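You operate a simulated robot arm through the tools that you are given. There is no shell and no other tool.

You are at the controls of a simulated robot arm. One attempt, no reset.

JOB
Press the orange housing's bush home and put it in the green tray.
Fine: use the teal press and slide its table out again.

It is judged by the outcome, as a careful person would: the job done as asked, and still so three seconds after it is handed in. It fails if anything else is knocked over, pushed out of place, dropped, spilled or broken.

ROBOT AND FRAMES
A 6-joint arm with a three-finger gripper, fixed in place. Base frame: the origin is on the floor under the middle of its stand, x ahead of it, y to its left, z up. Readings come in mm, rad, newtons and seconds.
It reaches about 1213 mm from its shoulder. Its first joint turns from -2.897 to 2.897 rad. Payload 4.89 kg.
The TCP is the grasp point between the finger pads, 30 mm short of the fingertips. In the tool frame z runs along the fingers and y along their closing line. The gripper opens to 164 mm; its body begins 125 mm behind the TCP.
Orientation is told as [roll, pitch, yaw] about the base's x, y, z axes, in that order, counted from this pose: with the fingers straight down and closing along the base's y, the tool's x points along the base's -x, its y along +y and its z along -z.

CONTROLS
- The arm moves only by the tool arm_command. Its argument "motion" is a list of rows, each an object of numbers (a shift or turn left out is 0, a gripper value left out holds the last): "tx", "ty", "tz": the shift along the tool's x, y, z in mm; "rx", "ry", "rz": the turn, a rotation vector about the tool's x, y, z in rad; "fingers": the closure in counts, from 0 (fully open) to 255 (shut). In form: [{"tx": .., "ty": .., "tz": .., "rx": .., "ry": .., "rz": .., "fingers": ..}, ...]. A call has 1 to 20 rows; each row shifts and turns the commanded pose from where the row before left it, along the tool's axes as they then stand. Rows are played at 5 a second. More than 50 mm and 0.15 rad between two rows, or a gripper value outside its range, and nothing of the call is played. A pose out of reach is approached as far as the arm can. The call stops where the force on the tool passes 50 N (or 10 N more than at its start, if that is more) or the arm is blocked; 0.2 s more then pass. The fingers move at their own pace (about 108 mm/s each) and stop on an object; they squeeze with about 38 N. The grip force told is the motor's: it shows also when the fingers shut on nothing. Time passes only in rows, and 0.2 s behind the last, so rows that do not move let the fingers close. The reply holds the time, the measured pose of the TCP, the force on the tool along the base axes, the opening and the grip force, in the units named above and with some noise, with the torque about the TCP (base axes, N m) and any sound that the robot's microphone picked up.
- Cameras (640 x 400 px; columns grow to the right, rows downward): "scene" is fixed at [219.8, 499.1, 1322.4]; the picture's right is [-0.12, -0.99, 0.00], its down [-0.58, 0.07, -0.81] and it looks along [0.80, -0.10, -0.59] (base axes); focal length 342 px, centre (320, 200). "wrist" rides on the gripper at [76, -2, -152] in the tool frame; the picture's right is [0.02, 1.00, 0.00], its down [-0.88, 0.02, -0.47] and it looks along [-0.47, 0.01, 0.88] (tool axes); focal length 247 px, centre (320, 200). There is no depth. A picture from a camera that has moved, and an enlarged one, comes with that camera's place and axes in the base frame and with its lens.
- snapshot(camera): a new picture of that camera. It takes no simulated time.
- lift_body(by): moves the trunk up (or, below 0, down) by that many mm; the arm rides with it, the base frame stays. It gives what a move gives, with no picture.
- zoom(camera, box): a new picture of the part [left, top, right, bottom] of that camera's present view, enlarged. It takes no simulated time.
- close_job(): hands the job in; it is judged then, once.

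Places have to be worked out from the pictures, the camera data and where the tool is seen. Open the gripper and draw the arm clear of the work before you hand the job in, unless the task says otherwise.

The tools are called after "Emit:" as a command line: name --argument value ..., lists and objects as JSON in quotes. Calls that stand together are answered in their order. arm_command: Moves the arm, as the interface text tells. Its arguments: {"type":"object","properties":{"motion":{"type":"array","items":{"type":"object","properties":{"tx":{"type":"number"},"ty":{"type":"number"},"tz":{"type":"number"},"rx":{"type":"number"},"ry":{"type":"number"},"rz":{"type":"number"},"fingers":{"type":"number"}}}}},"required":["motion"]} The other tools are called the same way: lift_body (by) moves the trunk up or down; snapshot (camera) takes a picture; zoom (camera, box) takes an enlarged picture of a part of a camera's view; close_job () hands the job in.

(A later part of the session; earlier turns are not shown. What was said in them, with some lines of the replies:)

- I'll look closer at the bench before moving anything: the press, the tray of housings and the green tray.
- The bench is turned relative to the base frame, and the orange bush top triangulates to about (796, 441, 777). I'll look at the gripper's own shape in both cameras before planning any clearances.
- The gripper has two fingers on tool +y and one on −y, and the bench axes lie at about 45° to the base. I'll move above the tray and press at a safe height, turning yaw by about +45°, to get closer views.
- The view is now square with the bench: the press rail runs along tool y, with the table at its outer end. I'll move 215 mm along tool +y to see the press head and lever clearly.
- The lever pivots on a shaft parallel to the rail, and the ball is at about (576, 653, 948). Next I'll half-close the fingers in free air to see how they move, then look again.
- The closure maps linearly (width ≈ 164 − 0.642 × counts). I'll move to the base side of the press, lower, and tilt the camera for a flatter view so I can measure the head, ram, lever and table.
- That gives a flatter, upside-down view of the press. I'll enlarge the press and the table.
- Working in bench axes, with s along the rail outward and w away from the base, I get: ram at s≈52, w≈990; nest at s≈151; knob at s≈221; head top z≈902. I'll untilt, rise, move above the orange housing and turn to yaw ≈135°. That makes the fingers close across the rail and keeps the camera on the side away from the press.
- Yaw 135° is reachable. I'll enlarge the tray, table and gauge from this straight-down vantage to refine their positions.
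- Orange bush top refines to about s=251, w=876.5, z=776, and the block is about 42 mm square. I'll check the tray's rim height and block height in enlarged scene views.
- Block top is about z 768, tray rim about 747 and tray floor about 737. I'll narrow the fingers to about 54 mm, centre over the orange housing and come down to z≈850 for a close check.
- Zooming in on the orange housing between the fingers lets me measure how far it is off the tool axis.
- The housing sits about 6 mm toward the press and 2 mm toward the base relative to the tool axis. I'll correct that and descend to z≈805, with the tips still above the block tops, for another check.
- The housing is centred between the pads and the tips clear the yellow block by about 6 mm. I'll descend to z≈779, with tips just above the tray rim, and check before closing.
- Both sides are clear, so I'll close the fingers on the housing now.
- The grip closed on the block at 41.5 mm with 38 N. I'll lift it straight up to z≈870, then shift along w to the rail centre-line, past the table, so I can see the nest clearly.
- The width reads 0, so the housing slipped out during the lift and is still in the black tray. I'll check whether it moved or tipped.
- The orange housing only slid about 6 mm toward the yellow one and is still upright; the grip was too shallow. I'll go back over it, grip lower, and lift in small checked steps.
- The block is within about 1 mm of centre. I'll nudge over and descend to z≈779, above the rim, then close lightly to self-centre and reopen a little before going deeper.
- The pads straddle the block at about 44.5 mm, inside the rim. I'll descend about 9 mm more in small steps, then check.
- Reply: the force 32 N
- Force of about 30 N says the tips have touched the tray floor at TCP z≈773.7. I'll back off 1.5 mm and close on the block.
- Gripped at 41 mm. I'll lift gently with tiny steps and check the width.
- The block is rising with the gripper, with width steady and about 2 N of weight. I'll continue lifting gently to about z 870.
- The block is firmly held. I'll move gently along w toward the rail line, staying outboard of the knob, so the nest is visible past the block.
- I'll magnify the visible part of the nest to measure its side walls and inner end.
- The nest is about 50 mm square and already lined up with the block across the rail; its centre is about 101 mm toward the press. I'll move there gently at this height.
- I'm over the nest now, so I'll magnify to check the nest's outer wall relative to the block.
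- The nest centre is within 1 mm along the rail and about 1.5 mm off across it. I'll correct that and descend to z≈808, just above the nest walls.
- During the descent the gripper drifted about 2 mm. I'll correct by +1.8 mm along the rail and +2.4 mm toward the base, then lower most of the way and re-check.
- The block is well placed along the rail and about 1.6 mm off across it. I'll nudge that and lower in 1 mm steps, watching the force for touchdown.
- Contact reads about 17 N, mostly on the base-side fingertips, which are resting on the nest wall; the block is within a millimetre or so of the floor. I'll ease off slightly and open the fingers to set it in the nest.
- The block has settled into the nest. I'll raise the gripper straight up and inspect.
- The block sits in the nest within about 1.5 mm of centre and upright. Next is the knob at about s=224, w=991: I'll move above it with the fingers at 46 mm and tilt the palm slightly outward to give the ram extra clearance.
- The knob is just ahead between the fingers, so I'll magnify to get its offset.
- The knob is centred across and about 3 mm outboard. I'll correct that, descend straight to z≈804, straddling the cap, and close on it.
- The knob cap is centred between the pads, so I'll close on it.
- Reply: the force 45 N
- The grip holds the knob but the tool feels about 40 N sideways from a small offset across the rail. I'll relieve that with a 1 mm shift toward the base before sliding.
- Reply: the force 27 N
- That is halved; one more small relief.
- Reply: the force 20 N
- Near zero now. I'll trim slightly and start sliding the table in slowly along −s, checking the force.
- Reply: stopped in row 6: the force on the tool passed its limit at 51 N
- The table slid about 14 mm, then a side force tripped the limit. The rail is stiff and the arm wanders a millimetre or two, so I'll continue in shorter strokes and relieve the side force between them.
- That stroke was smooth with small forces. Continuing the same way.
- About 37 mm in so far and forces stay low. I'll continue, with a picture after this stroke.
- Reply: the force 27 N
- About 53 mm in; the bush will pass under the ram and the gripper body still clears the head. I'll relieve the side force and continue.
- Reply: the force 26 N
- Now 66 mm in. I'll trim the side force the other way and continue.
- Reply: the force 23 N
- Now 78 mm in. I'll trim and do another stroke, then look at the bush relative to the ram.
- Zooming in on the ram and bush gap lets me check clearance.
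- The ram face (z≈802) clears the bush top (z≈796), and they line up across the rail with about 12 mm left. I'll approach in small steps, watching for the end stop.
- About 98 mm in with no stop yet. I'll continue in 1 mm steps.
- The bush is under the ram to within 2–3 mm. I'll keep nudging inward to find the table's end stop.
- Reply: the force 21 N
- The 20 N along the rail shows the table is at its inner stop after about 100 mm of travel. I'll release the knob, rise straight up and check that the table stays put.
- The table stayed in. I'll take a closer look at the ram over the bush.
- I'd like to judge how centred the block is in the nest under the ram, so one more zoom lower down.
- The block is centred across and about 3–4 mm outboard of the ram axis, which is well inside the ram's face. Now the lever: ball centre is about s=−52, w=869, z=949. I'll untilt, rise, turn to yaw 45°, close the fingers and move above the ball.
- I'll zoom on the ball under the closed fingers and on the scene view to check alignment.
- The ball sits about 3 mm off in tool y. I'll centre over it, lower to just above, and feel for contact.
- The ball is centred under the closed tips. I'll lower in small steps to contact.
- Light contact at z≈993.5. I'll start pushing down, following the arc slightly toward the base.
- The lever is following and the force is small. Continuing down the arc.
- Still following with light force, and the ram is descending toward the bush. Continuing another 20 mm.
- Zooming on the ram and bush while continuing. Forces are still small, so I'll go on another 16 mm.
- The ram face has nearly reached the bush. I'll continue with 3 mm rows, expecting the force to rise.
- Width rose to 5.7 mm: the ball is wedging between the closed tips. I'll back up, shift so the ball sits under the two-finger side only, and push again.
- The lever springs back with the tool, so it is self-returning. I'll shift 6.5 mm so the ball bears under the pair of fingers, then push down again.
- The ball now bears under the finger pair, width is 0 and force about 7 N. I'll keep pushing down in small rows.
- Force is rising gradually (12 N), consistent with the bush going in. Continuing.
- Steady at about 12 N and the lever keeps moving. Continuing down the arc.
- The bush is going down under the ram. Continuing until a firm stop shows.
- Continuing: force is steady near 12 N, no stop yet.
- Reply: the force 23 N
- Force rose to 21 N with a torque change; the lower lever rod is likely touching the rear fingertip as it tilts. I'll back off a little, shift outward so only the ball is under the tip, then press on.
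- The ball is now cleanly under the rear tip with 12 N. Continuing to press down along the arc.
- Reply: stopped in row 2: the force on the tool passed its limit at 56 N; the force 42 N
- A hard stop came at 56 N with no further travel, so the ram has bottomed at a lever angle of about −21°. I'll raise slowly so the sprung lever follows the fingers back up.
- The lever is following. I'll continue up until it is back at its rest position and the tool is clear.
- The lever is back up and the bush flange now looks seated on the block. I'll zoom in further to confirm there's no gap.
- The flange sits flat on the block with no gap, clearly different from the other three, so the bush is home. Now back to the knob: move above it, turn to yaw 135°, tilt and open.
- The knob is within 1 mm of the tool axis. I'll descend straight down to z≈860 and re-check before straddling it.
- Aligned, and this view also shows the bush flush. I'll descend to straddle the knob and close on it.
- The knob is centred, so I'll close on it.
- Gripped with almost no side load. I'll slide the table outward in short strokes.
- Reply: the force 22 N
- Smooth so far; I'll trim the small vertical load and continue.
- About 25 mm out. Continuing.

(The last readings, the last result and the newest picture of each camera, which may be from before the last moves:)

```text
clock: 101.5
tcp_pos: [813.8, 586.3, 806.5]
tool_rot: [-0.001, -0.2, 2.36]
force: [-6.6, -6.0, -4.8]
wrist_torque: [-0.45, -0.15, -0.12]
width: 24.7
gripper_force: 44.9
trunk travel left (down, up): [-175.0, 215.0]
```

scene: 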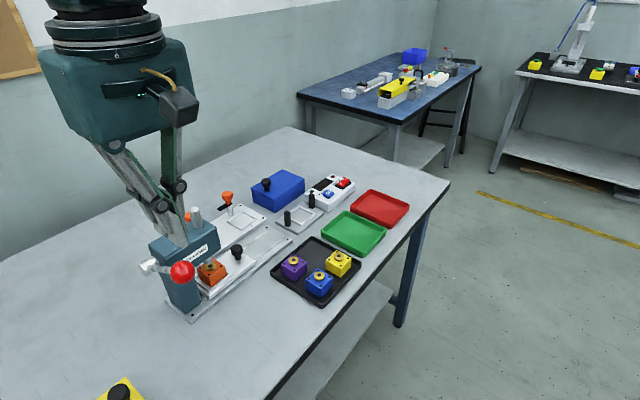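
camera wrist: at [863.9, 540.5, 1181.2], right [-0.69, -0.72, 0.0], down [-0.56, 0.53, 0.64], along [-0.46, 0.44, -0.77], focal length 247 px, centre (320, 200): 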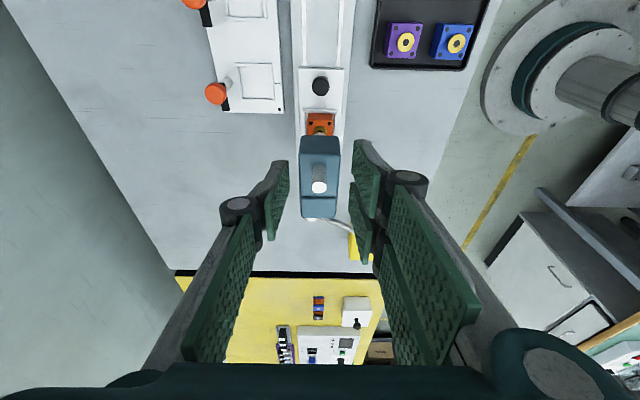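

Forces are low, so I'll continue out.

Emit:
arm_command --motion '[{"ty": 0.3}, {"tx": 1.96, "tz": -0.4}, {"tx": 2.94, "tz": -0.6}, {"tx": 2.94, "tz": -0.6}, {"tx": 2.94, "tz": -0.6}, {"tx": 1.96, "tz": -0.4}]'

```text
clock: 102.9
tcp_pos: [823.3, 575.6, 807.0]
tool_rot: [0.0, -0.2, 2.358]
force: [1.7, 1.9, -3.7]
wrist_torque: [0.15, -0.06, -0.22]
width: 24.8
gripper_force: 45.0
trunk travel left (down, up): [-175.0, 215.0]
```

Halfway out. Continuing.

Emit:
arm_command --motion '[{"tx": 1.96, "tz": -0.4}, {"tx": 2.94, "tz": -0.6}, {"tx": 2.94, "tz": -0.6}, {"tx": 2.94, "tz": -0.6}, {"tx": 2.94, "tz": -0.6}, {"tx": 1.96, "tz": -0.4}]'

```text
clock: 104.3
tcp_pos: [833.7, 565.7, 806.3]
tool_rot: [0.001, -0.2, 2.358]
force: [-18.7, -18.1, -11.0]
wrist_torque: [-0.35, 0.47, -0.07]
width: 24.6
gripper_force: 45.2
trunk travel left (down, up): [-175.0, 215.0]
```

A side load of about 26 N has built up; I'll relieve it and continue.

Emit:
arm_command --motion '[{"ty": 0.9, "tz": 0.3}, {"tx": 1.96, "tz": -0.4}, {"tx": 2.94, "tz": -0.6}, {"tx": 2.94, "tz": -0.6}, {"tx": 2.94, "tz": -0.6}, {"tx": 1.96, "tz": -0.4}]'

```text
clock: 105.7
tcp_pos: [843.3, 557.1, 805.7]
tool_rot: [0.0, -0.2, 2.357]
force: [-20.4, -20.2, -8.0]
wrist_torque: [-0.36, 0.61, -0.16]
width: 24.3
gripper_force: 44.9
trunk travel left (down, up): [-175.0, 215.0]
```

About 78 mm out. I'll relieve the side load again and continue.

Emit:
arm_command --motion '[{"ty": 1.3, "tz": 0.2}, {"tx": 1.96, "tz": -0.4}, {"tx": 2.94, "tz": -0.6}, {"tx": 2.94, "tz": -0.6}, {"tx": 1.96, "tz": -0.4}]'

```text
clock: 107.0
tcp_pos: [849.9, 549.3, 805.8]
tool_rot: [-0.004, -0.202, 2.358]
force: [4.5, 3.8, 3.8]
wrist_torque: [0.13, -0.23, -0.24]
width: 24.6
gripper_force: 45.3
trunk travel left (down, up): [-175.0, 215.0]
stopped in row 5: the force on the tool passed its limit at 52 N (the readings are from after the stop); the commanded pose is now the measured one
```

About 88 mm out; a side spike stopped that stroke but the load is gone now. I'll finish in smaller steps to the outer stop.

Emit:
arm_command --motion '[{"tx": 1.47, "tz": -0.3}, {"tx": 1.96, "tz": -0.4}, {"tx": 1.96, "tz": -0.4}, {"tx": 0.98, "tz": -0.2}]'

```text
clock: 108.0
tcp_pos: [855.4, 545.8, 805.3]
tool_rot: [-0.003, -0.201, 2.36]
force: [7.5, 8.7, -3.4]
wrist_torque: [0.13, -0.3, -0.16]
width: 24.9
gripper_force: 44.7
trunk travel left (down, up): [-175.0, 215.0]
```

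Nearly out. I'll use 1 mm steps to feel the outer stop.

Emit:
arm_command --motion '[{"ty": -0.3}, {"tx": 0.98, "tz": -0.2}, {"tx": 0.98, "tz": -0.2}, {"tx": 0.98, "tz": -0.2}, {}]'

Emit:
zoom --camera "scene" --box '[180, 180, 310, 300]'

```text
clock: 109.2
tcp_pos: [856.3, 542.6, 805.7]
tool_rot: [-0.002, -0.202, 2.358]
force: [7.8, 7.1, -1.8]
wrist_torque: [0.17, -0.21, -0.14]
width: 24.9
gripper_force: 45.1
trunk travel left (down, up): [-175.0, 215.0]
```

```text
3.33 times, centred on (245, 240) of scene
camera zoom: at [219.8, 499.1, 1322.4], right [-0.12, -0.99, 0.0], down [-0.58, 0.07, -0.81], along [0.8, -0.1, -0.59], focal length 1141 px, centre (570, 67)
```

zoom: 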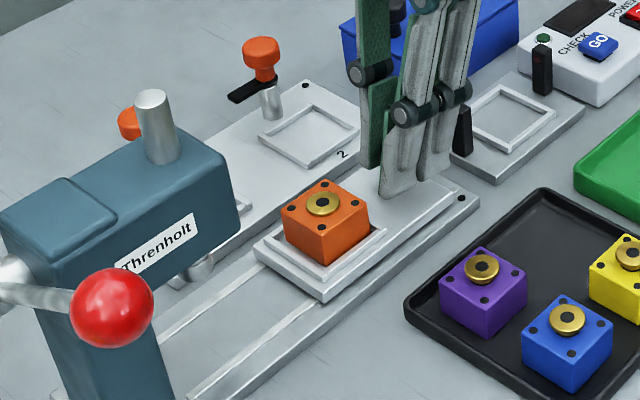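

Matching the starting position closely. I'll try another 3 mm gently to confirm the outer stop.

Emit:
arm_command --motion '[{"ty": -0.3}, {"tx": 0.98, "tz": -0.2}, {"tx": 0.98, "tz": -0.2}, {"tx": 0.98, "tz": -0.2}, {}]'

```text
clock: 110.4
tcp_pos: [858.7, 541.8, 806.3]
tool_rot: [-0.001, -0.201, 2.36]
force: [-14.5, -1.7, -12.2]
wrist_torque: [-0.43, -0.09, -0.08]
width: 24.9
gripper_force: 45.0
trunk travel left (down, up): [-175.0, 215.0]
```

A reaction along the rail is appearing. One more millimetre to confirm.

Emit:
arm_command --motion '[{"ty": 0.5, "tz": 0.3}, {"tx": 1.2, "tz": -0.2}, {}]'

Emit:
zoom --camera "scene" --box '[180, 180, 310, 300]'

```text
clock: 111.2
tcp_pos: [859.3, 540.5, 806.3]
tool_rot: [-0.004, -0.2, 2.359]
force: [-21.4, 12.9, 0.3]
wrist_torque: [0.5, 0.7, -0.1]
width: 24.9
gripper_force: 44.6
trunk travel left (down, up): [-175.0, 215.0]
```

```text
3.33 times, centred on (245, 240) of scene
camera zoom: at [219.8, 499.1, 1322.4], right [-0.12, -0.99, 0.0], down [-0.58, 0.07, -0.81], along [0.8, -0.1, -0.59], focal length 1141 px, centre (570, 67)
```

zoom: 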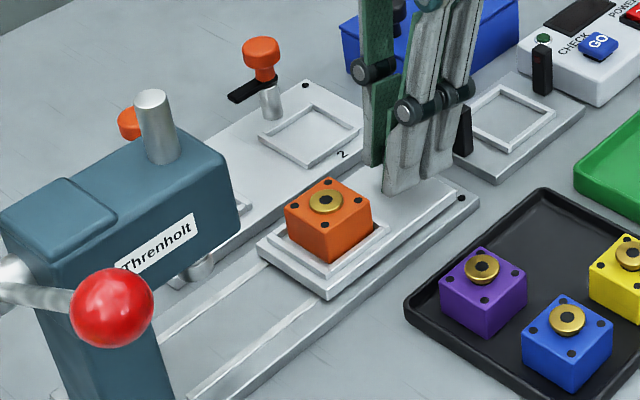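

The 24 N reaction along the rail confirms the outer stop: the table is fully out. I'll relieve, release the knob and rise.

Emit:
arm_command --motion '[{"tx": -1}, {"fingers": 180}, {}, {"tx": -2, "tz": -9.8}, {"tx": -5, "tz": -24.5}, {"tx": -6, "tz": -29.4}, {"tx": -6, "tz": -29.4}, {"ry": 0.1}, {"ry": 0.1}, {}]'

Emit:
snapshot --camera "wrist"

Emit:
zoom --camera "wrist" --box '[250, 70, 400, 260]'

Emit:
zoom --camera "scene" --box '[180, 180, 310, 300]'

```text
clock: 113.4
tcp_pos: [860.1, 540.3, 901.3]
tool_rot: [-0.004, 0.002, 2.359]
force: [0.2, 0.3, -0.4]
wrist_torque: [-0.05, -0.02, 0.01]
width: 48.0
gripper_force: 0.0
trunk travel left (down, up): [-175.0, 215.0]
```

```text
taken
camera wrist: at [916.0, 487.3, 1053.3], right [-0.69, -0.72, 0.0], down [-0.64, 0.61, 0.47], along [-0.34, 0.33, -0.88], focal length 247 px, centre (320, 200)
```

wrist: 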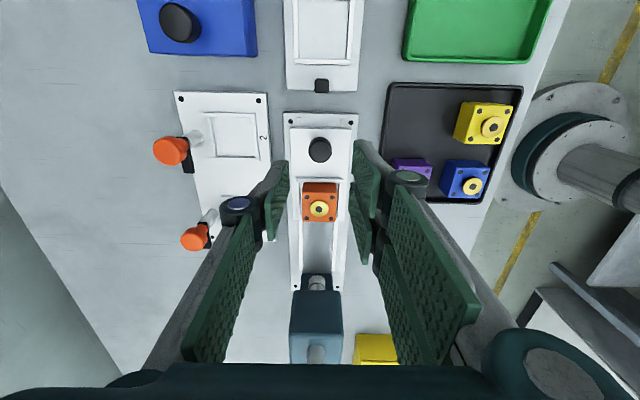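

```text
2.11 times, centred on (325, 165) of wrist
camera zoom: at [916.0, 487.3, 1053.3], right [-0.69, -0.72, 0.0], down [-0.64, 0.61, 0.47], along [-0.34, 0.33, -0.88], focal length 520 px, centre (310, 274)
```

zoom: 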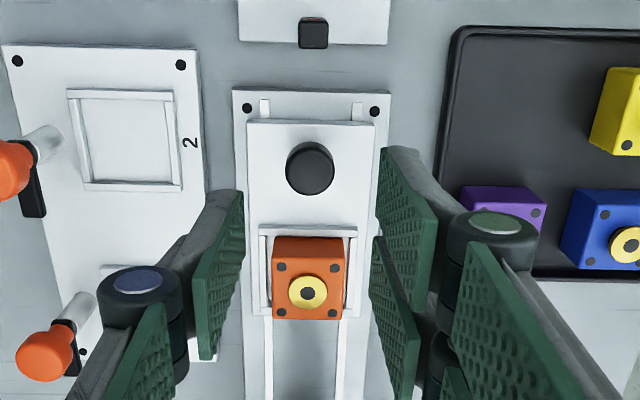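

```text
3.33 times, centred on (245, 240) of scene
camera zoom: at [219.8, 499.1, 1322.4], right [-0.12, -0.99, 0.0], down [-0.58, 0.07, -0.81], along [0.8, -0.1, -0.59], focal length 1141 px, centre (570, 67)
```

zoom: 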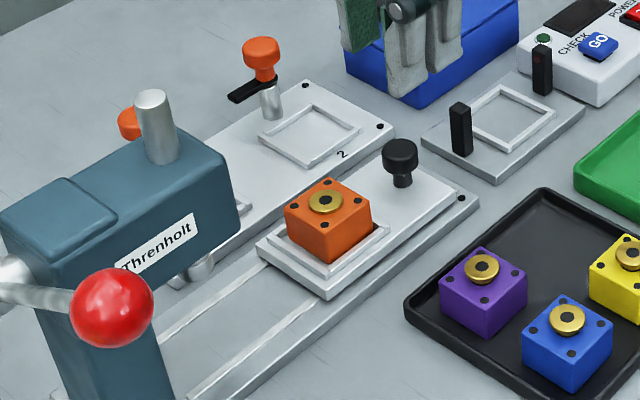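

The table is out and the orange housing is intact with the bush home. It lies about 75 mm toward the press from the tool; I'll move over it and descend part-way.

Emit:
arm_command --motion '[{"tx": -18, "ty": 0.5}, {"tx": -20}, {"tx": -20}, {"tx": -16.5}, {"tz": 20}, {"tz": 25}, {"tz": 25}, {"tz": 15}, {}]'

Emit:
zoom --camera "wrist" --box '[240, 100, 400, 260]'

Emit:
zoom --camera "scene" --box '[200, 190, 290, 280]'

```text
clock: 115.4
tcp_pos: [803.7, 592.1, 814.1]
tool_rot: [-0.002, -0.001, 2.358]
force: [-0.9, -0.6, -0.8]
wrist_torque: [0.0, -0.01, -0.01]
width: 48.2
gripper_force: 0.1
trunk travel left (down, up): [-175.0, 215.0]
```

```text
2.50 times, centred on (320, 180) of wrist
camera zoom: at [861.3, 538.7, 966.2], right [-0.69, -0.72, 0.0], down [-0.64, 0.61, 0.47], along [-0.34, 0.33, -0.88], focal length 617 px, centre (320, 250)
```

zoom: 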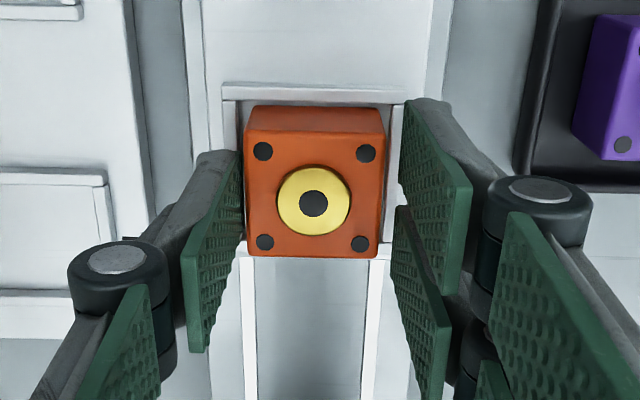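

```text
4.44 times, centred on (245, 235) of scene
camera zoom: at [219.8, 499.1, 1322.4], right [-0.12, -0.99, 0.0], down [-0.58, 0.07, -0.81], along [0.8, -0.1, -0.59], focal length 1522 px, centre (653, 44)
```

zoom: 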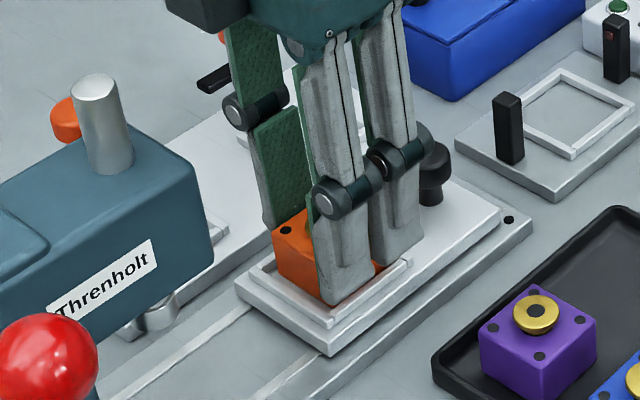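

The block is about 1.5–2 mm toward −y, so I'll shift and descend until the tips are just at the nest walls.

Emit:
arm_command --motion '[{"ty": -1.6}, {"tz": 4}, {"tz": 4}, {"tz": 3}, {"tz": 2}, {}]'

Emit:
zoom --camera "wrist" --box '[240, 100, 400, 260]'

```text
clock: 116.8
tcp_pos: [807.9, 593.8, 802.6]
tool_rot: [-0.003, 0.0, 2.358]
force: [0.7, 0.3, -0.7]
wrist_torque: [-0.01, 0.0, 0.0]
width: 48.3
gripper_force: 0.1
trunk travel left (down, up): [-175.0, 215.0]
```

```text
2.50 times, centred on (320, 180) of wrist
camera zoom: at [863.9, 541.0, 954.6], right [-0.69, -0.72, 0.0], down [-0.64, 0.61, 0.47], along [-0.34, 0.33, -0.88], focal length 617 px, centre (320, 250)
```

zoom: 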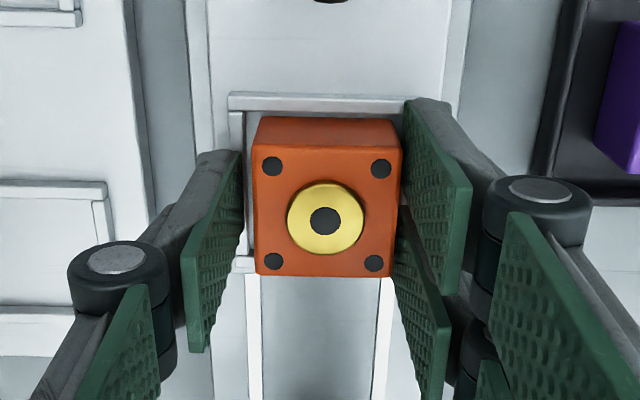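

The shift overshot slightly, so I'll bring it back 1.3 mm and lower 2 mm to the nest-wall level.

Emit:
arm_command --motion '[{"ty": 1.3}, {"tz": 1}, {"tz": 1}, {}]'

Emit:
zoom --camera "wrist" --box '[240, 100, 400, 260]'

```text
clock: 117.8
tcp_pos: [807.3, 594.5, 801.6]
tool_rot: [-0.004, 0.0, 2.357]
force: [0.2, 0.3, 0.6]
wrist_torque: [-0.01, 0.0, 0.01]
width: 48.0
gripper_force: 0.0
trunk travel left (down, up): [-175.0, 215.0]
```

```text
2.50 times, centred on (320, 180) of wrist
camera zoom: at [862.6, 541.0, 953.1], right [-0.69, -0.72, 0.0], down [-0.64, 0.61, 0.47], along [-0.34, 0.33, -0.88], focal length 617 px, centre (320, 250)
```

zoom: 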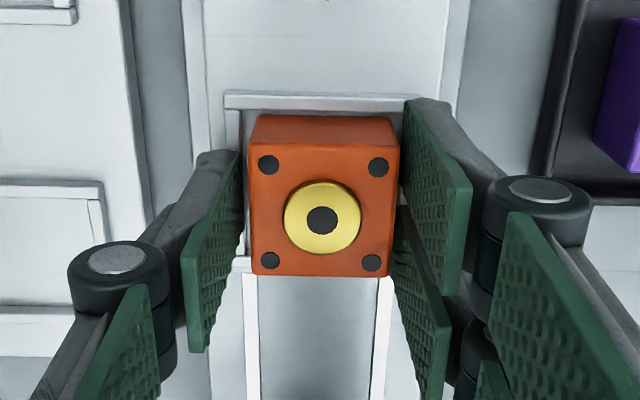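

Centred. I'll go down one more millimetre, near the wall tops, and close on the housing.

Emit:
arm_command --motion '[{"tz": 1}, {}, {"fingers": 255}, {}, {}, {}, {}]'

Emit:
zoom --camera "wrist" --box '[240, 100, 400, 260]'

```text
clock: 119.4
tcp_pos: [805.4, 593.4, 801.0]
tool_rot: [-0.003, 0.0, 2.357]
force: [-1.4, 0.4, 0.7]
wrist_torque: [-0.01, -0.02, 0.01]
width: 41.6
gripper_force: 37.9
trunk travel left (down, up): [-175.0, 215.0]
```

```text
2.50 times, centred on (320, 180) of wrist
camera zoom: at [862.4, 540.8, 952.7], right [-0.69, -0.72, 0.0], down [-0.64, 0.61, 0.47], along [-0.34, 0.33, -0.88], focal length 617 px, centre (320, 250)
```

zoom: 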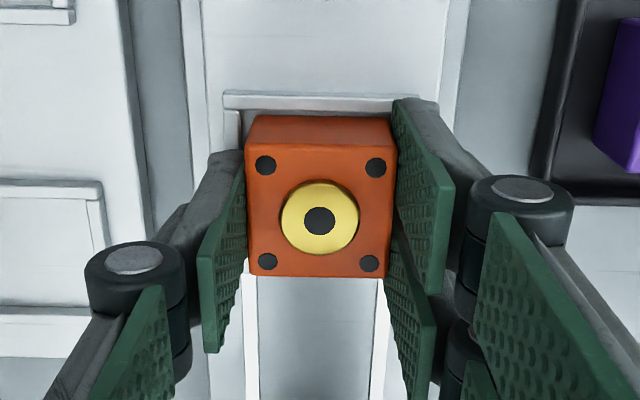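

Gripped at 41.6 mm. I'll lift very gently and check for slip.

Emit:
arm_command --motion '[{"tz": -1}, {"tz": -1}, {"tz": -1}, {"tz": -1}, {"tz": -1}, {"tz": -1}, {}]'

Emit:
zoom --camera "wrist" --box '[240, 100, 400, 260]'

Emit:
zoom --camera "scene" --box '[215, 200, 275, 270]'

```text
clock: 121.0
tcp_pos: [805.4, 592.6, 806.1]
tool_rot: [-0.003, 0.0, 2.357]
force: [0.3, 0.9, -1.2]
wrist_torque: [0.03, 0.03, -0.02]
width: 41.7
gripper_force: 37.5
trunk travel left (down, up): [-175.0, 215.0]
```

```text
2.50 times, centred on (320, 180) of wrist
camera zoom: at [862.0, 539.3, 958.3], right [-0.69, -0.72, 0.0], down [-0.64, 0.61, 0.47], along [-0.34, 0.33, -0.88], focal length 617 px, centre (320, 250)
```

zoom: 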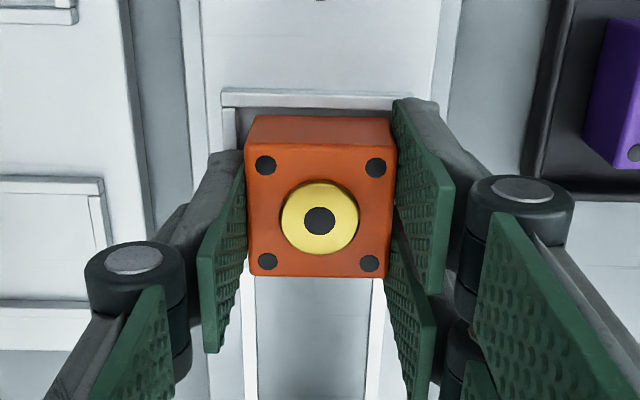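

```text
5.71 times, centred on (245, 235) of scene
camera zoom: at [219.8, 499.1, 1322.4], right [-0.12, -0.99, 0.0], down [-0.58, 0.07, -0.81], along [0.8, -0.1, -0.59], focal length 1956 px, centre (749, 0)
```

zoom: 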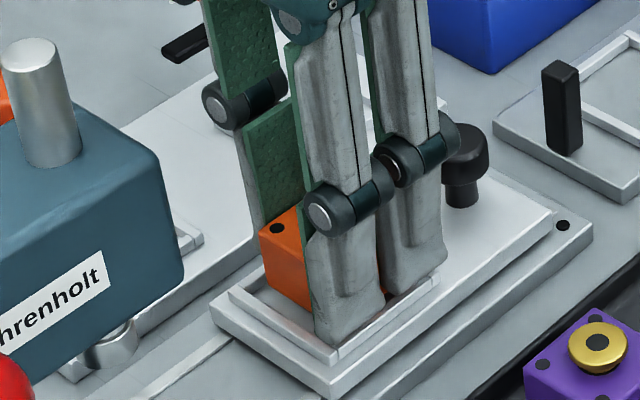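

The housing rises with the gripper and no slip is visible. I'll continue the slow lift to clear the knob and posts.

Emit:
arm_command --motion '[{"tz": -1.5}, {"tz": -2}, {"tz": -2.5}, {"tz": -3}, {"tz": -3}, {"tz": -3}, {"tz": -3}, {"tz": -3}, {"tz": -3}, {"tz": -3}, {"tz": -2}, {}]'

Emit:
zoom --camera "wrist" --box '[240, 100, 400, 260]'

```text
clock: 123.6
tcp_pos: [806.2, 593.4, 835.3]
tool_rot: [-0.003, 0.0, 2.358]
force: [0.2, -0.2, -1.0]
wrist_torque: [0.02, -0.02, 0.01]
width: 41.5
gripper_force: 37.6
trunk travel left (down, up): [-175.0, 215.0]
```

```text
2.50 times, centred on (320, 180) of wrist
camera zoom: at [862.7, 540.3, 987.1], right [-0.69, -0.72, 0.0], down [-0.64, 0.61, 0.47], along [-0.34, 0.33, -0.88], focal length 617 px, centre (320, 250)
```

zoom: 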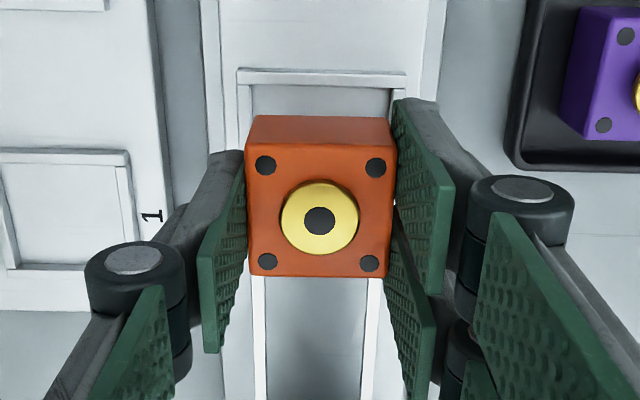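

Holding steady. I'll continue lifting to z≈872.

Emit:
arm_command --motion '[{"tz": -2}, {"tz": -3}, {"tz": -4}, {"tz": -4}, {"tz": -4}, {"tz": -4}, {"tz": -4}, {"tz": -4}, {"tz": -4}, {"tz": -3}, {"tz": -1.5}, {}]'

```text
clock: 126.2
tcp_pos: [805.9, 592.8, 872.8]
tool_rot: [-0.004, -0.001, 2.359]
force: [-0.9, -0.6, -2.4]
wrist_torque: [0.01, -0.07, 0.06]
width: 41.4
gripper_force: 38.6
trunk travel left (down, up): [-175.0, 215.0]
```

Secure at z≈873. I'll move gently toward the green tray, diagonal in s and −w, in two ramped strokes.

Emit:
arm_command --motion '[{"tx": 3.3, "ty": 2.3}, {"tx": 5.8, "ty": 4}, {"tx": 8.3, "ty": 5.7}, {"tx": 9.9, "ty": 6.8}, {"tx": 9.9, "ty": 6.8}, {"tx": 9.9, "ty": 6.8}, {"tx": 9.9, "ty": 6.8}, {"tx": 9.9, "ty": 6.8}, {"tx": 9.9, "ty": 6.8}, {"tx": 9.9, "ty": 6.8}, {"tx": 9.9, "ty": 6.8}, {"tx": 7, "ty": 4.8}, {"tx": 4, "ty": 2.7}, {"tx": 2, "ty": 1.4}, {}]'

Emit:
snapshot --camera "wrist"

```text
clock: 129.4
tcp_pos: [830.2, 460.8, 871.7]
tool_rot: [-0.003, 0.0, 2.358]
force: [0.8, -0.1, -1.0]
wrist_torque: [0.06, -0.03, 0.0]
width: 41.6
gripper_force: 38.1
trunk travel left (down, up): [-175.0, 215.0]
```

```text
taken
camera wrist: at [886.5, 408.1, 1023.5], right [-0.69, -0.72, 0.0], down [-0.64, 0.61, 0.47], along [-0.34, 0.33, -0.88], focal length 247 px, centre (320, 200)
```

wrist: 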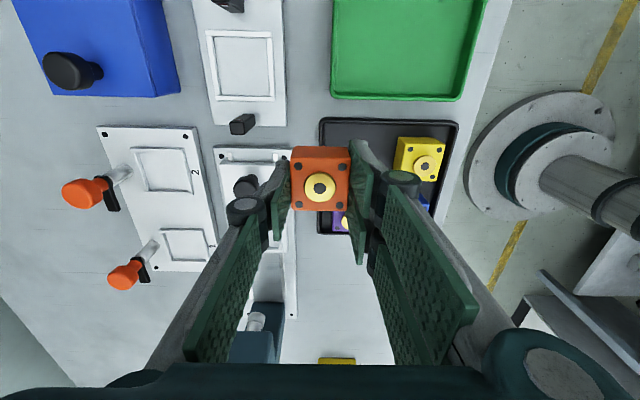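

Holding well. Second stroke to over the green tray.

Emit:
arm_command --motion '[{"tx": 3.3, "ty": 2.2}, {"tx": 5.8, "ty": 3.9}, {"tx": 8.3, "ty": 5.6}, {"tx": 9.9, "ty": 6.6}, {"tx": 9.9, "ty": 6.6}, {"tx": 9.9, "ty": 6.6}, {"tx": 9.9, "ty": 6.6}, {"tx": 9.9, "ty": 6.6}, {"tx": 9.9, "ty": 6.6}, {"tx": 9.9, "ty": 6.6}, {"tx": 8, "ty": 5.4}, {"tx": 6, "ty": 4}, {"tx": 3.5, "ty": 2.3}, {"tx": 1.5, "ty": 1}, {}]'

Emit:
snapshot --camera "wrist"

Emit:
snapshot --camera "scene"

```text
clock: 132.6
tcp_pos: [855.1, 338.2, 871.4]
tool_rot: [-0.003, 0.0, 2.358]
force: [0.2, 0.0, -1.8]
wrist_torque: [0.0, 0.0, -0.01]
width: 41.5
gripper_force: 38.0
trunk travel left (down, up): [-175.0, 215.0]
```

```text
taken
camera wrist: at [911.4, 285.1, 1023.7], right [-0.69, -0.72, 0.0], down [-0.64, 0.61, 0.47], along [-0.34, 0.33, -0.88], focal length 247 px, centre (320, 200)
```

wrist: 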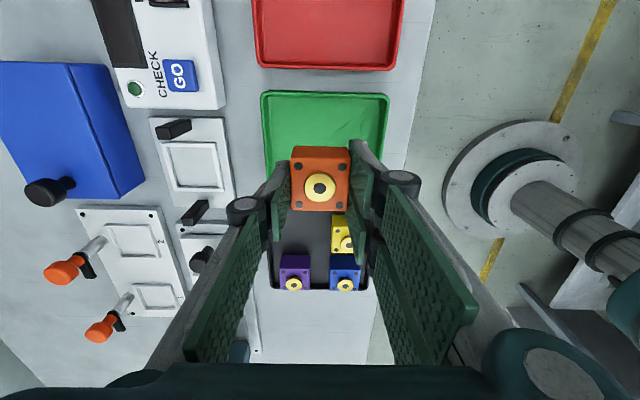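

```text
taken
```

scene: 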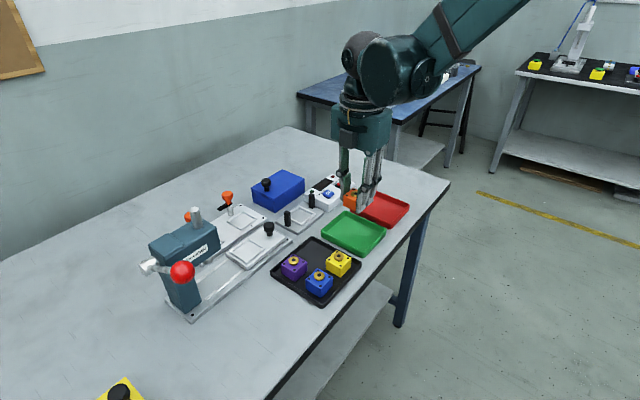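

The housing is over the middle of the green tray. I'll trim 3 mm and lower gently to just above the floor.

Emit:
arm_command --motion '[{"tx": -2.5, "ty": 2.5}, {"tz": 3}, {"tz": 5}, {"tz": 6}, {"tz": 7}, {"tz": 7}, {"tz": 7}, {"tz": 7}, {"tz": 7}, {"tz": 7}, {"tz": 7}, {"tz": 6}, {"tz": 5}, {"tz": 4}, {"tz": 3}, {"tz": 2}, {}]'

Emit:
snapshot --camera "wrist"

Emit:
zoom --camera "scene" --box '[310, 160, 420, 270]'

```text
clock: 136.2
tcp_pos: [851.1, 337.2, 789.8]
tool_rot: [-0.003, 0.0, 2.358]
force: [-0.6, -0.8, -1.1]
wrist_torque: [0.0, -0.01, 0.02]
width: 41.7
gripper_force: 37.9
trunk travel left (down, up): [-175.0, 215.0]
```

```text
taken
camera wrist: at [907.9, 284.2, 941.7], right [-0.69, -0.72, 0.0], down [-0.64, 0.61, 0.47], along [-0.34, 0.33, -0.88], focal length 247 px, centre (320, 200)
```

wrist: 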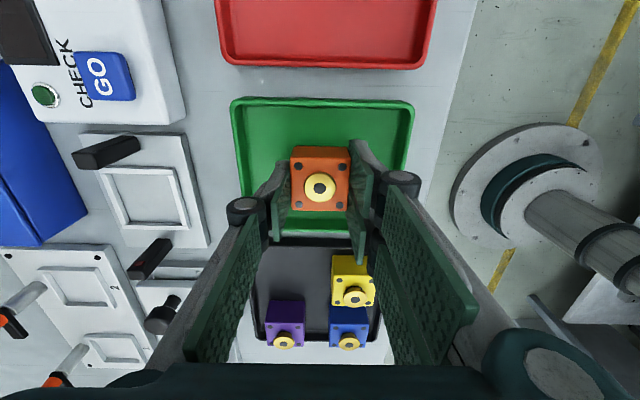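

```text
3.64 times, centred on (365, 215) of scene
camera zoom: at [219.8, 499.1, 1322.4], right [-0.12, -0.99, 0.0], down [-0.58, 0.07, -0.81], along [0.8, -0.1, -0.59], focal length 1245 px, centre (156, 146)
```

zoom: 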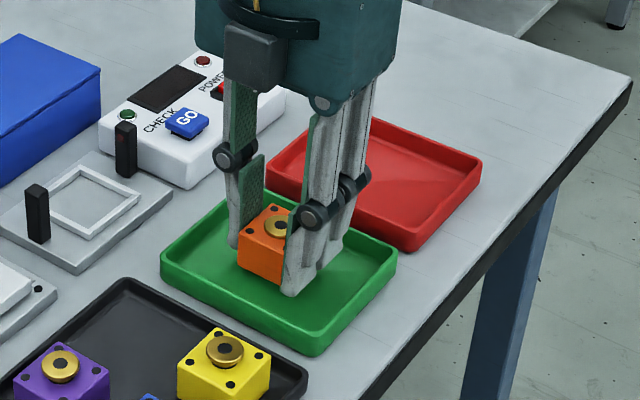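

Well inside the green tray, with about 10 mm to go. I'll lower slowly to touchdown.

Emit:
arm_command --motion '[{"tz": 2}, {"tz": 2}, {"tz": 2}, {"tz": 1}, {"tz": 1}, {}]'

```text
clock: 137.6
tcp_pos: [851.9, 338.2, 781.6]
tool_rot: [-0.004, 0.0, 2.359]
force: [0.4, -1.5, -0.5]
wrist_torque: [-0.05, 0.02, -0.02]
width: 41.2
gripper_force: 38.8
trunk travel left (down, up): [-175.0, 215.0]
```

No contact yet, so I'll use 1 mm steps.

Emit:
arm_command --motion '[{"tz": 1}, {"tz": 1}, {"tz": 0.7}, {}]'

```text
clock: 138.6
tcp_pos: [851.5, 337.9, 778.4]
tool_rot: [-0.003, -0.001, 2.358]
force: [2.8, 2.3, 25.2]
wrist_torque: [0.11, -0.1, 0.0]
width: 41.3
gripper_force: 38.0
trunk travel left (down, up): [-175.0, 215.0]
```

Touchdown at 25 N. I'll ease off a fraction and open the fingers.

Emit:
arm_command --motion '[{"tz": -0.7}, {"fingers": 185}, {"fingers": 170}, {}, {}]'

Emit:
zoom --camera "wrist" --box '[220, 90, 420, 260]'

Emit:
zoom --camera "scene" --box '[310, 160, 420, 270]'

```text
clock: 139.8
tcp_pos: [851.7, 337.6, 778.3]
tool_rot: [-0.004, -0.001, 2.357]
force: [-0.2, 0.0, -0.3]
wrist_torque: [-0.03, 0.04, 0.0]
width: 54.8
gripper_force: 0.0
trunk travel left (down, up): [-175.0, 215.0]
```

```text
2.35 times, centred on (320, 175) of wrist
camera zoom: at [908.4, 284.6, 930.3], right [-0.69, -0.72, 0.0], down [-0.64, 0.61, 0.47], along [-0.34, 0.33, -0.88], focal length 581 px, centre (320, 259)
```

zoom: 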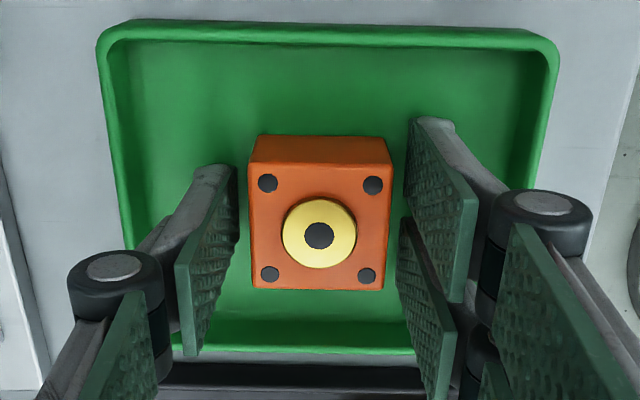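

```text
3.64 times, centred on (365, 215) of scene
camera zoom: at [219.8, 499.1, 1322.4], right [-0.12, -0.99, 0.0], down [-0.58, 0.07, -0.81], along [0.8, -0.1, -0.59], focal length 1245 px, centre (156, 146)
```

zoom: 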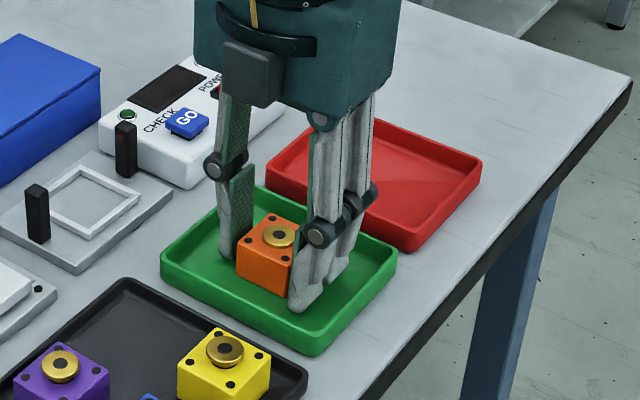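

The housing is standing in the green tray and both sides are free. I'll lift straight up and clear.

Emit:
arm_command --motion '[{"tz": -5}, {"tz": -12}, {"tz": -20}, {"tz": -30}, {"tz": -40}, {"tz": -40}, {"tz": -40}, {"tz": -40}, {"tz": -40}, {}]'

Emit:
snapshot --camera "wrist"

Emit:
snapshot --camera "scene"

```text
clock: 142.0
tcp_pos: [852.3, 337.6, 1044.8]
tool_rot: [-0.003, 0.001, 2.358]
force: [-0.2, -0.6, 1.1]
wrist_torque: [0.05, -0.02, -0.01]
width: 54.5
gripper_force: 0.1
trunk travel left (down, up): [-175.0, 215.0]
```

```text
taken
camera wrist: at [908.9, 284.5, 1197.4], right [-0.69, -0.72, 0.0], down [-0.64, 0.61, 0.47], along [-0.34, 0.33, -0.88], focal length 247 px, centre (320, 200)
```

wrist: 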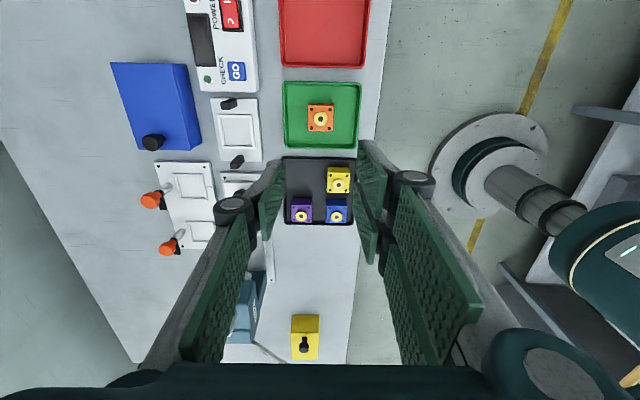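

```text
taken
```

scene: 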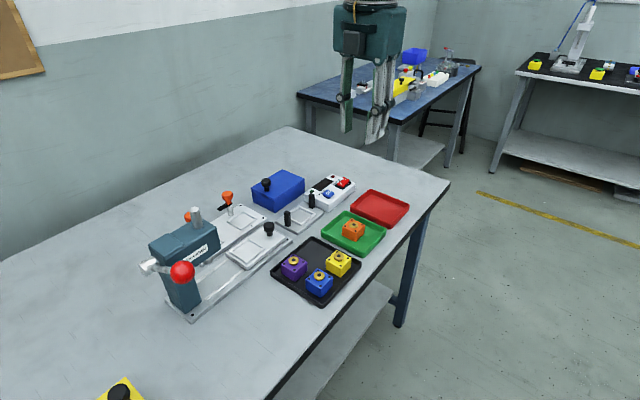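

The arm is clear. I'll do a final check of the bush in the orange housing, the table position, and everything else on the bench.

Emit:
zoom --camera "scene" --box '[325, 205, 385, 250]'

Emit:
zoom --camera "scene" --box '[130, 170, 290, 330]'

Emit:
zoom --camera "scene" --box '[240, 160, 420, 310]'

```text
8.89 times, centred on (355, 228) of scene
camera zoom: at [219.8, 499.1, 1322.4], right [-0.12, -0.99, 0.0], down [-0.58, 0.07, -0.81], along [0.8, -0.1, -0.59], focal length 3043 px, centre (9, -44)
```

zoom: 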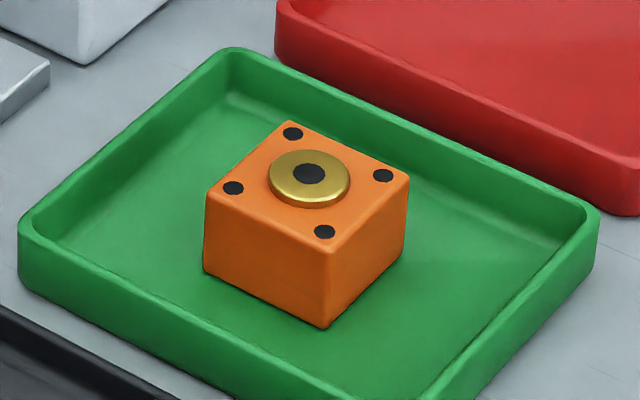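

```text
2.50 times, centred on (210, 250) of scene
camera zoom: at [219.8, 499.1, 1322.4], right [-0.12, -0.99, 0.0], down [-0.58, 0.07, -0.81], along [0.8, -0.1, -0.59], focal length 856 px, centre (595, 75)
```

zoom: 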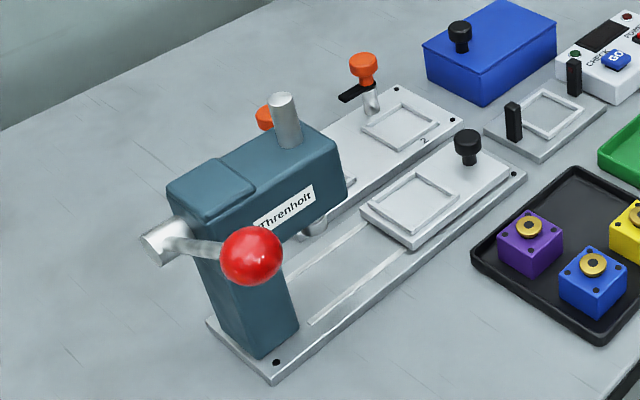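

```text
2.67 times, centred on (330, 235) of scene
camera zoom: at [219.8, 499.1, 1322.4], right [-0.12, -0.99, 0.0], down [-0.58, 0.07, -0.81], along [0.8, -0.1, -0.59], focal length 913 px, centre (293, 107)
```

zoom: 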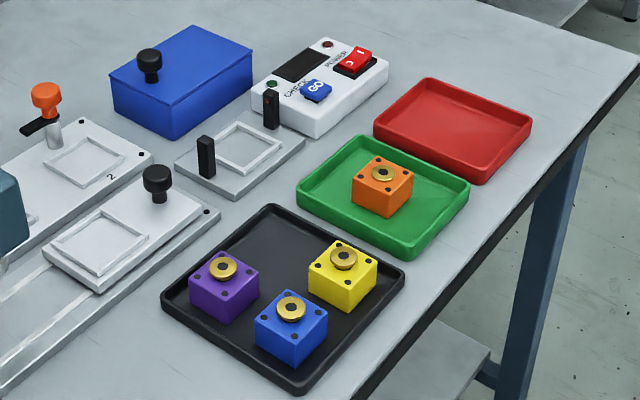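

Everything checks out: the bush is seated, the housing is in the green tray, the table is out, the lever is up, and nothing else has moved. I'll open the gripper fully and draw the arm back and up.

Emit:
arm_command --motion '[{"fingers": 0, "tz": -20}, {"tz": -25}, {"tz": -25}, {"ty": 30}, {"ty": 40}, {"ty": 40}, {"ty": 40}, {"ty": 40}, {}, {}]'

Emit:
snapshot --camera "scene"

```text
clock: 144.2
tcp_pos: [719.3, 201.0, 1111.6]
tool_rot: [-0.002, 0.0, 2.357]
force: [0.1, 0.1, 0.1]
wrist_torque: [0.04, -0.02, 0.03]
width: 164.2
gripper_force: 0.2
trunk travel left (down, up): [-175.0, 215.0]
```

```text
taken
```

scene: 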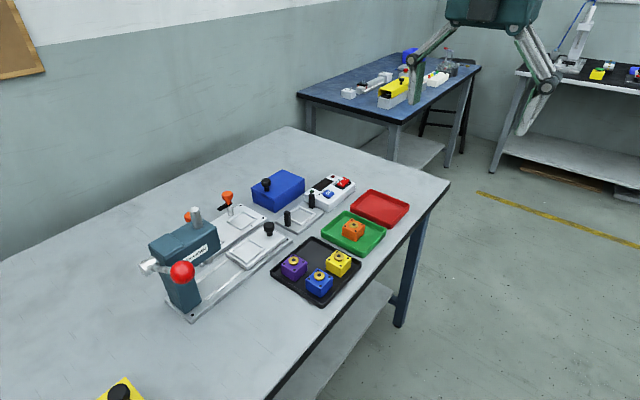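

The arm is clear with the gripper open, the pressed orange housing is in the green tray, and the press table is out. Handing the job in.

Emit:
close_job

```text
The job is handed in.
```

I pressed the orange housing's bush home on the teal press, put the housing in the green tray, and slid the press table back out to its outer stop. I then handed the job in. The last pictures show the bush flange flat on the block, the lever back up, and everything else on the bench where it started.

- **Slip:** on the first pick-up the housing slipped out of the fingers. It stayed upright in the black tray and slid about 6 mm, and the second, slower lift held.
- **Off-centre press:** the housing sat about 3–4 mm off the ram's centre when pressed. I left it because the ram still covered the bush, and it went down evenly to a hard stop.

I did not use the CHECK gauge, so the seating is judged from the pictures and that hard stop only.
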